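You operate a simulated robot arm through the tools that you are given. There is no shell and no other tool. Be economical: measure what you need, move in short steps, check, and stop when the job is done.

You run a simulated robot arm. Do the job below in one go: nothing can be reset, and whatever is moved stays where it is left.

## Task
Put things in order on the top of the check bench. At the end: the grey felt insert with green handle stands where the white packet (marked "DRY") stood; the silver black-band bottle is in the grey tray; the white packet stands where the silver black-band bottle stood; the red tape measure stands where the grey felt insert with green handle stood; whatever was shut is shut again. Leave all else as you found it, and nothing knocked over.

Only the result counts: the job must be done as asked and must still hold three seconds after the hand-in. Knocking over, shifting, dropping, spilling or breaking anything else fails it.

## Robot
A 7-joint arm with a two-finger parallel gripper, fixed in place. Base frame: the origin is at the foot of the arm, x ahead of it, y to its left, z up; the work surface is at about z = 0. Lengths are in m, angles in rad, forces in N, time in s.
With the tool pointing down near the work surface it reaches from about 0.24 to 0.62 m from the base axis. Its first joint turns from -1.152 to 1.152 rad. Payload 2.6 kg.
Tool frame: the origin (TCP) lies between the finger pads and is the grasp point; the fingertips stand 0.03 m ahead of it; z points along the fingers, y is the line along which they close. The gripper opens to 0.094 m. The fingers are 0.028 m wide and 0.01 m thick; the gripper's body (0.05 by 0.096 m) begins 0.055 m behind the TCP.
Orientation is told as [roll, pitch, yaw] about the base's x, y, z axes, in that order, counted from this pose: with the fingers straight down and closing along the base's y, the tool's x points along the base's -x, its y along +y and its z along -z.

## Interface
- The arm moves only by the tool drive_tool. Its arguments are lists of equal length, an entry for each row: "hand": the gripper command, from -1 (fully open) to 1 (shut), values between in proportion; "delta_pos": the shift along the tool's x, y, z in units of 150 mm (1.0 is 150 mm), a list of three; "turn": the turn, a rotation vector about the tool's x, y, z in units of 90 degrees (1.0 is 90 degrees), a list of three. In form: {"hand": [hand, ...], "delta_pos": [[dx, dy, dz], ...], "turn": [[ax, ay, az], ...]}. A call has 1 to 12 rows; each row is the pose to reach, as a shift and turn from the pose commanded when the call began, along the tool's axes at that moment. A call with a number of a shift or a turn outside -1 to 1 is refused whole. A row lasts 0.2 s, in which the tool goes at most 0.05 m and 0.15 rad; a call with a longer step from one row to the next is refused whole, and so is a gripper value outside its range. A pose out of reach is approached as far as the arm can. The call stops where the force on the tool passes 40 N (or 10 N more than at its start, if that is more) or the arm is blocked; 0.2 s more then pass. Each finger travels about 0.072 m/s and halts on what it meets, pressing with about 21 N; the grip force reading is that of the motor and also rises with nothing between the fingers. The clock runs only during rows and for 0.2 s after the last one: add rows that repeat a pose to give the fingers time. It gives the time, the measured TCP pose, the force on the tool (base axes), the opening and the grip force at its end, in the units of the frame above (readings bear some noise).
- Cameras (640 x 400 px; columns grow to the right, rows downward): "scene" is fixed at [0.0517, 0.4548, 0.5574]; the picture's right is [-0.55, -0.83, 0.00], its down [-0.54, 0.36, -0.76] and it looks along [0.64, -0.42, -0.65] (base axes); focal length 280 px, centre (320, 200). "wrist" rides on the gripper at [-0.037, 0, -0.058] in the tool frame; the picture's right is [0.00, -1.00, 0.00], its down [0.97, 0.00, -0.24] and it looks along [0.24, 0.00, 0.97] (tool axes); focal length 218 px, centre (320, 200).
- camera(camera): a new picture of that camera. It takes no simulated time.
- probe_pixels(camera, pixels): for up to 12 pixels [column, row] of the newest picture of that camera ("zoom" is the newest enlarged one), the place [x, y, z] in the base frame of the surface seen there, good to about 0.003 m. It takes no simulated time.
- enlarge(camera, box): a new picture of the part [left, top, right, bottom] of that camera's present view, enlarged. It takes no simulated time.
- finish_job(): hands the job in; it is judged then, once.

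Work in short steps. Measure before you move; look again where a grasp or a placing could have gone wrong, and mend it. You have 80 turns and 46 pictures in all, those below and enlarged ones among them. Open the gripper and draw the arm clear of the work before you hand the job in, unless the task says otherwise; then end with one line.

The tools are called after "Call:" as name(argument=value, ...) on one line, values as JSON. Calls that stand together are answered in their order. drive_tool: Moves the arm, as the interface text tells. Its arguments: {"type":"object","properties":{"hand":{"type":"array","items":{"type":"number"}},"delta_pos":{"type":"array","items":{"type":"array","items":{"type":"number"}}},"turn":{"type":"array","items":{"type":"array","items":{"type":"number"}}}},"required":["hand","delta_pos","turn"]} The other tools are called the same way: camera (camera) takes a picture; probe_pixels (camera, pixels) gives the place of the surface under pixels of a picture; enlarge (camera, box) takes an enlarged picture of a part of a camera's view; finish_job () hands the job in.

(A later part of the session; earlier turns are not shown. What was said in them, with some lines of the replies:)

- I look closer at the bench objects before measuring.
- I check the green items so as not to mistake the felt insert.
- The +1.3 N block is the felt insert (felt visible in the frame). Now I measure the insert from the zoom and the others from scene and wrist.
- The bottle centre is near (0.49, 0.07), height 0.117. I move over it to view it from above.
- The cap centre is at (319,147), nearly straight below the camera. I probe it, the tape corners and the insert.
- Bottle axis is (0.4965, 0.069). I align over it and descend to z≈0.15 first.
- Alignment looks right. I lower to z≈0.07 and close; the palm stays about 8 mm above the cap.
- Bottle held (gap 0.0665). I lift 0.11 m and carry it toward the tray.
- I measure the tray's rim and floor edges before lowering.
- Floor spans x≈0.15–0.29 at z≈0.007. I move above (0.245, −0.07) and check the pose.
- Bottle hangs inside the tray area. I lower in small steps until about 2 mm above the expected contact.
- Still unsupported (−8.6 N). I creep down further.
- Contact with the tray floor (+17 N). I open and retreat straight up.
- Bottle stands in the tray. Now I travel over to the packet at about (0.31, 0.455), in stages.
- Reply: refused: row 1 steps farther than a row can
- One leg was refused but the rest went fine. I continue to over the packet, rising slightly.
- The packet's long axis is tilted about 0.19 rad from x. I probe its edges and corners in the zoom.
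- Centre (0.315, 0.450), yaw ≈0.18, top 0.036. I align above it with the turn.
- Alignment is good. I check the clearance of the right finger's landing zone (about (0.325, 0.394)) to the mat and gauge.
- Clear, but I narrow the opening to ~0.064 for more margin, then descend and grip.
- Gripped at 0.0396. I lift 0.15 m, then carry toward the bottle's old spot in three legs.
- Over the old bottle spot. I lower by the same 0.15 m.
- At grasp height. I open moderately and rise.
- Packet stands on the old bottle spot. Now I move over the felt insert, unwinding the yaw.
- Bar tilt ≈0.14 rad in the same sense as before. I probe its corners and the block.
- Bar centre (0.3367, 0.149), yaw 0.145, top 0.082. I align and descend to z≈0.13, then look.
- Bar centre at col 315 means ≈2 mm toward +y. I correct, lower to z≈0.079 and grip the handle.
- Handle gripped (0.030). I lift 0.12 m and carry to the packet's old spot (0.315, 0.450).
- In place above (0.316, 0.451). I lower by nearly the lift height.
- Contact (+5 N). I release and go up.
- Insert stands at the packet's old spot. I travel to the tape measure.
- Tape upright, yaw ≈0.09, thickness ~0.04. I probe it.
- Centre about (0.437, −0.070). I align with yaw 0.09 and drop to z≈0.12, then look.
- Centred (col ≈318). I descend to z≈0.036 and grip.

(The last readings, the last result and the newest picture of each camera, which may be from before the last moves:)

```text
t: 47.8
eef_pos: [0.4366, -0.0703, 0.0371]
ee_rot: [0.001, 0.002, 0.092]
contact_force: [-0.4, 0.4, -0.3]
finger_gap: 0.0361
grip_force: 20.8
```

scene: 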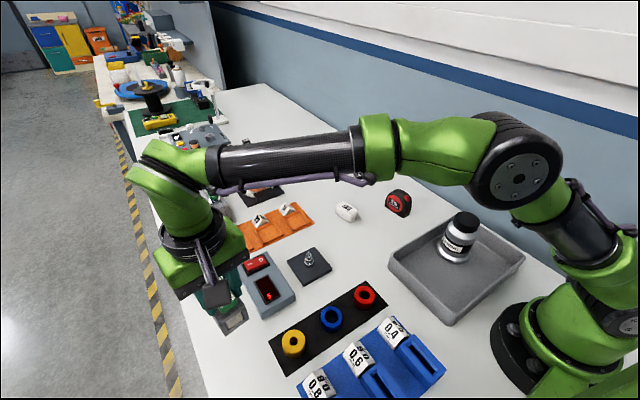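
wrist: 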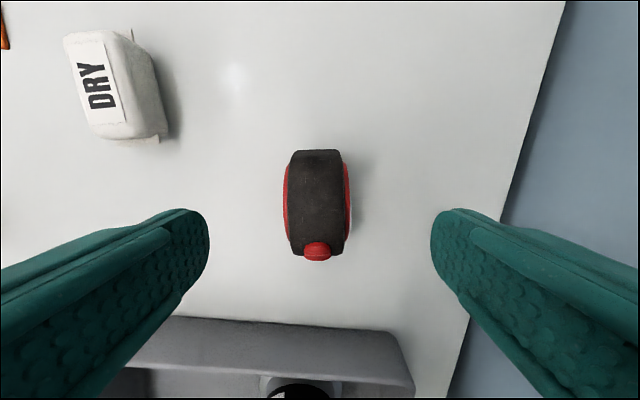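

Held (0.036). I lift 0.13 m and carry toward the insert's old spot, aiming (0.343, 0.146) to stay off the black mat's corner near (0.302, 0.162).

Call:
drive_tool(hand=[1, 1, 1, 1, 1, 1], delta_pos=[[0, 0, -0.1], [0, 0, -0.3], [0, 0, -0.5], [0, 0, -0.7], [0, 0, -0.867], [0, 0, -0.867]], turn=[[0, 0, 0], [0, 0, 0], [0, 0, 0], [0, 0, 0], [0, 0, 0], [0, 0, 0]])

Call:
drive_tool(hand=[1, 1, 1, 1, 1], delta_pos=[[0.05, 0.15, 0], [0.12, 0.35, 0], [0.18, 0.55, 0], [0.245, 0.746, 0], [0.245, 0.746, 0]], turn=[[0, 0, 0], [0, 0, 0], [0, 0, 0], [0, 0, 0], [0, 0, 0]])

Call:
drive_tool(hand=[1, 1, 1, 1, 1], delta_pos=[[0.05, 0.15, 0], [0.12, 0.35, 0], [0.18, 0.55, 0], [0.245, 0.746, 0], [0.245, 0.746, 0]], turn=[[0, 0, 0], [0, 0, 0], [0, 0, 0], [0, 0, 0], [0, 0, 0]])

Call:
enlarge(camera="scene", box=[280, 180, 440, 300])

```text
t: 49.2
eef_pos: [0.4362, -0.0718, 0.1659]
ee_rot: [-0.001, 0.0, 0.091]
contact_force: [-0.4, -0.3, -2.0]
finger_gap: 0.0364
grip_force: 20.6
```

```text
t: 50.4
eef_pos: [0.3898, 0.036, 0.1657]
ee_rot: [0.0, 0.001, 0.091]
contact_force: [-0.2, 0.5, -3.0]
finger_gap: 0.0363
grip_force: 20.9
```

```text
t: 51.6
eef_pos: [0.3416, 0.1452, 0.1656]
ee_rot: [0.002, 0.0, 0.089]
contact_force: [0.1, -0.4, -3.0]
finger_gap: 0.0365
grip_force: 21.3
```

```text
3.33 times, centred on (360, 240) of scene
```

zoom: 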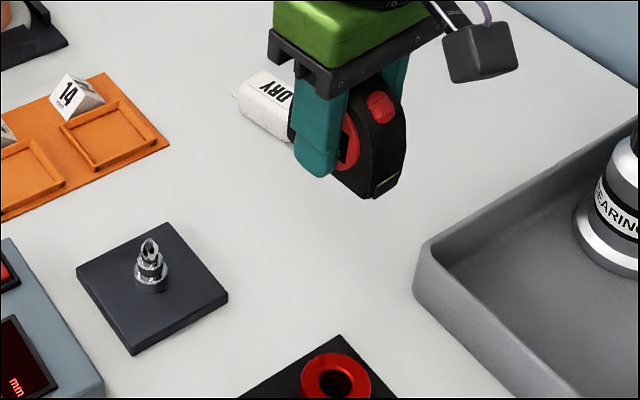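

I probe the mat corner (zoom 341,337) and edges to confirm the clearance.

Call:
probe_pixels(camera="zoom", pixels=[[341, 339], [341, 334], [385, 385], [300, 360], [372, 196], [400, 178], [228, 298], [416, 285]])

```text
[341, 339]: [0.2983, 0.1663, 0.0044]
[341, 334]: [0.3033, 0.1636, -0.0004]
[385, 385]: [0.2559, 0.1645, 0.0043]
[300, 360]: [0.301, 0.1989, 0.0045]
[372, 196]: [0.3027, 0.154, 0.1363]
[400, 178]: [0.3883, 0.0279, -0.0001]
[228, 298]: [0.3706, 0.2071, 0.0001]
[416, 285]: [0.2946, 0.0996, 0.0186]
```

Mat corner (0.300, 0.165) vs tape corner (0.303, 0.154): clear. I lower.

Call:
drive_tool(hand=[1, 1, 1, 1, 1, 1], delta_pos=[[0, 0, 0.25], [0, 0, 0.5], [0, 0, 0.7], [0, 0, 0.8], [0, 0, 0.86], [0, 0, 0.86]], turn=[[0, 0, 0], [0, 0, 0], [0, 0, 0], [0, 0, 0], [0, 0, 0], [0, 0, 0]])

Call:
drive_tool(hand=[1, 1, 1], delta_pos=[[0, 0, 0.006], [0, 0, 0.01], [0, 0, 0.01]], turn=[[0, 0, 0], [0, 0, 0], [0, 0, 0]])

```text
t: 53.0
eef_pos: [0.3426, 0.1442, 0.0358]
ee_rot: [0.001, -0.001, 0.088]
contact_force: [-0.1, -0.4, -2.7]
finger_gap: 0.0363
grip_force: 20.9
```

```text
t: 53.8
eef_pos: [0.3438, 0.1441, 0.0358]
ee_rot: [0.0, -0.001, 0.091]
contact_force: [-4.4, -1.8, 16.2]
finger_gap: 0.0365
grip_force: 20.9
```

On the table, 8 mm off the ideal centre; there's room to halve that. I lift 5 mm, shift 3 mm each way, and set down again.

Call:
drive_tool(hand=[1, 1, 1, 1, 1, 1], delta_pos=[[0, 0, -0.04], [0, 0, -0.04], [0.02, 0.022, -0.04], [0.02, 0.022, -0.02], [0.02, 0.022, -0.005], [0.02, 0.022, -0.003]], turn=[[0, 0, 0], [0, 0, 0], [0, 0, 0], [0, 0, 0], [0, 0, 0], [0, 0, 0]])

```text
t: 55.2
eef_pos: [0.3399, 0.1485, 0.0364]
ee_rot: [0.0, -0.001, 0.088]
contact_force: [0.2, -0.3, -2.5]
finger_gap: 0.0361
grip_force: 21.6
```

Within a fraction of a millimetre of the table. I creep down slightly, release and rise.

Call:
drive_tool(hand=[1, 1, -1, -1, -1, -1, -1, -1, -1, -1, -1], delta_pos=[[0, 0, 0.003], [0, 0, 0.003], [0, 0, 0], [0, 0, 0], [0, 0, 0], [0, 0, 0], [0, 0, -0.2], [0, 0, -0.4], [0, 0, -0.7], [0, 0, -1.0], [0, 0, -1.0]], turn=[[0, 0, 0], [0, 0, 0], [0, 0, 0], [0, 0, 0], [0, 0, 0], [0, 0, 0], [0, 0, 0], [0, 0, 0], [0, 0, 0], [0, 0, 0], [0, 0, 0]])

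Call:
drive_tool(hand=[-1, -1, -1, -1, -1], delta_pos=[[0, -0.2, -0.2], [0, -0.4, -0.4], [0, -0.6, -0.6], [0, -0.8, -0.8], [0, -0.8, -0.8]], turn=[[0, 0, 0], [0, 0, 0], [0, 0, 0], [0, 0, 0], [0, 0, 0]])

Call:
camera(camera="scene")

Call:
camera(camera="wrist")

```text
t: 57.6
eef_pos: [0.3402, 0.1487, 0.187]
ee_rot: [0.0, 0.001, 0.09]
contact_force: [-0.1, 0.8, 0.3]
finger_gap: 0.094
grip_force: 0.1
```

```text
t: 58.8
eef_pos: [0.351, 0.0279, 0.3066]
ee_rot: [0.001, 0.0, 0.091]
contact_force: [-0.2, 0.3, 0.1]
finger_gap: 0.094
grip_force: 0.1
```

```text
11 pictures are left
```

scene: 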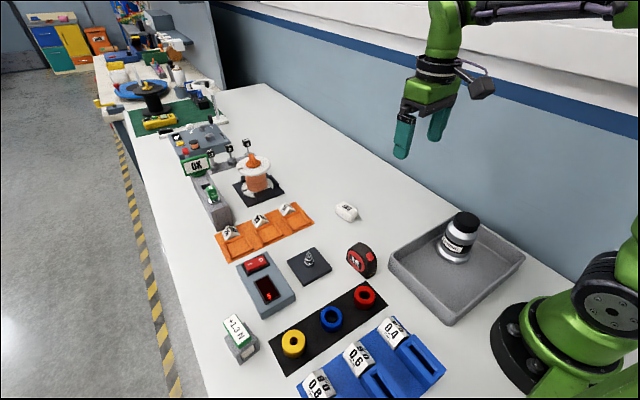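

```text
10 pictures are left
```

wrist: 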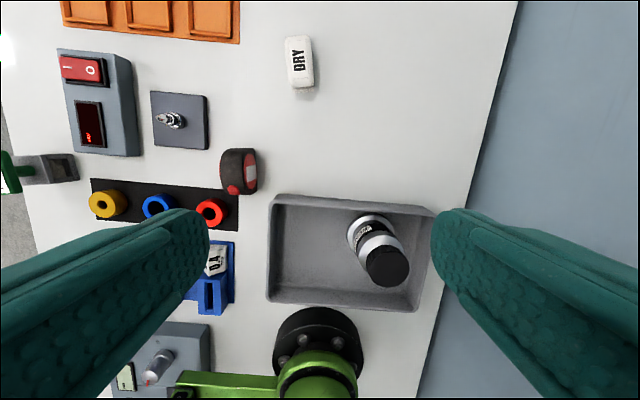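

All four items stand at their places; I check closely the tape against the mat.

Call:
enlarge(camera="scene", box=[200, 190, 440, 370])

```text
2.22 times, centred on (320, 280) of scene
```

zoom: 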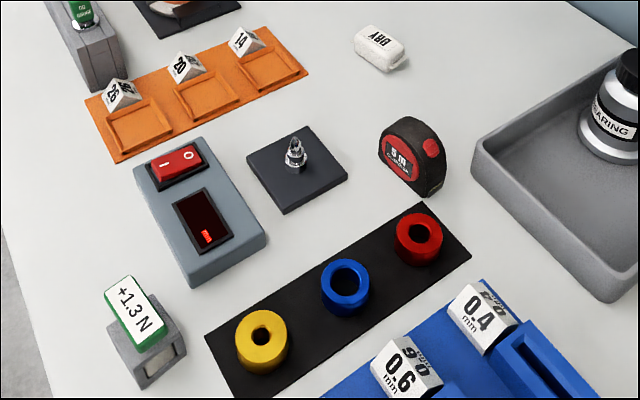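

The tape is upright and off the mat, everything else is unmoved, and the arm is clear with the gripper open. I hand in.

Call:
finish_job()

```text
The job is handed in.
```

The job is handed in: the bottle is in the grey tray, and the packet, felt insert and tape measure stand upright in their new places. The tape measure sits about 3 mm off the insert's exact spot to stay clear of the black mat. Nothing that was shut had to be opened.
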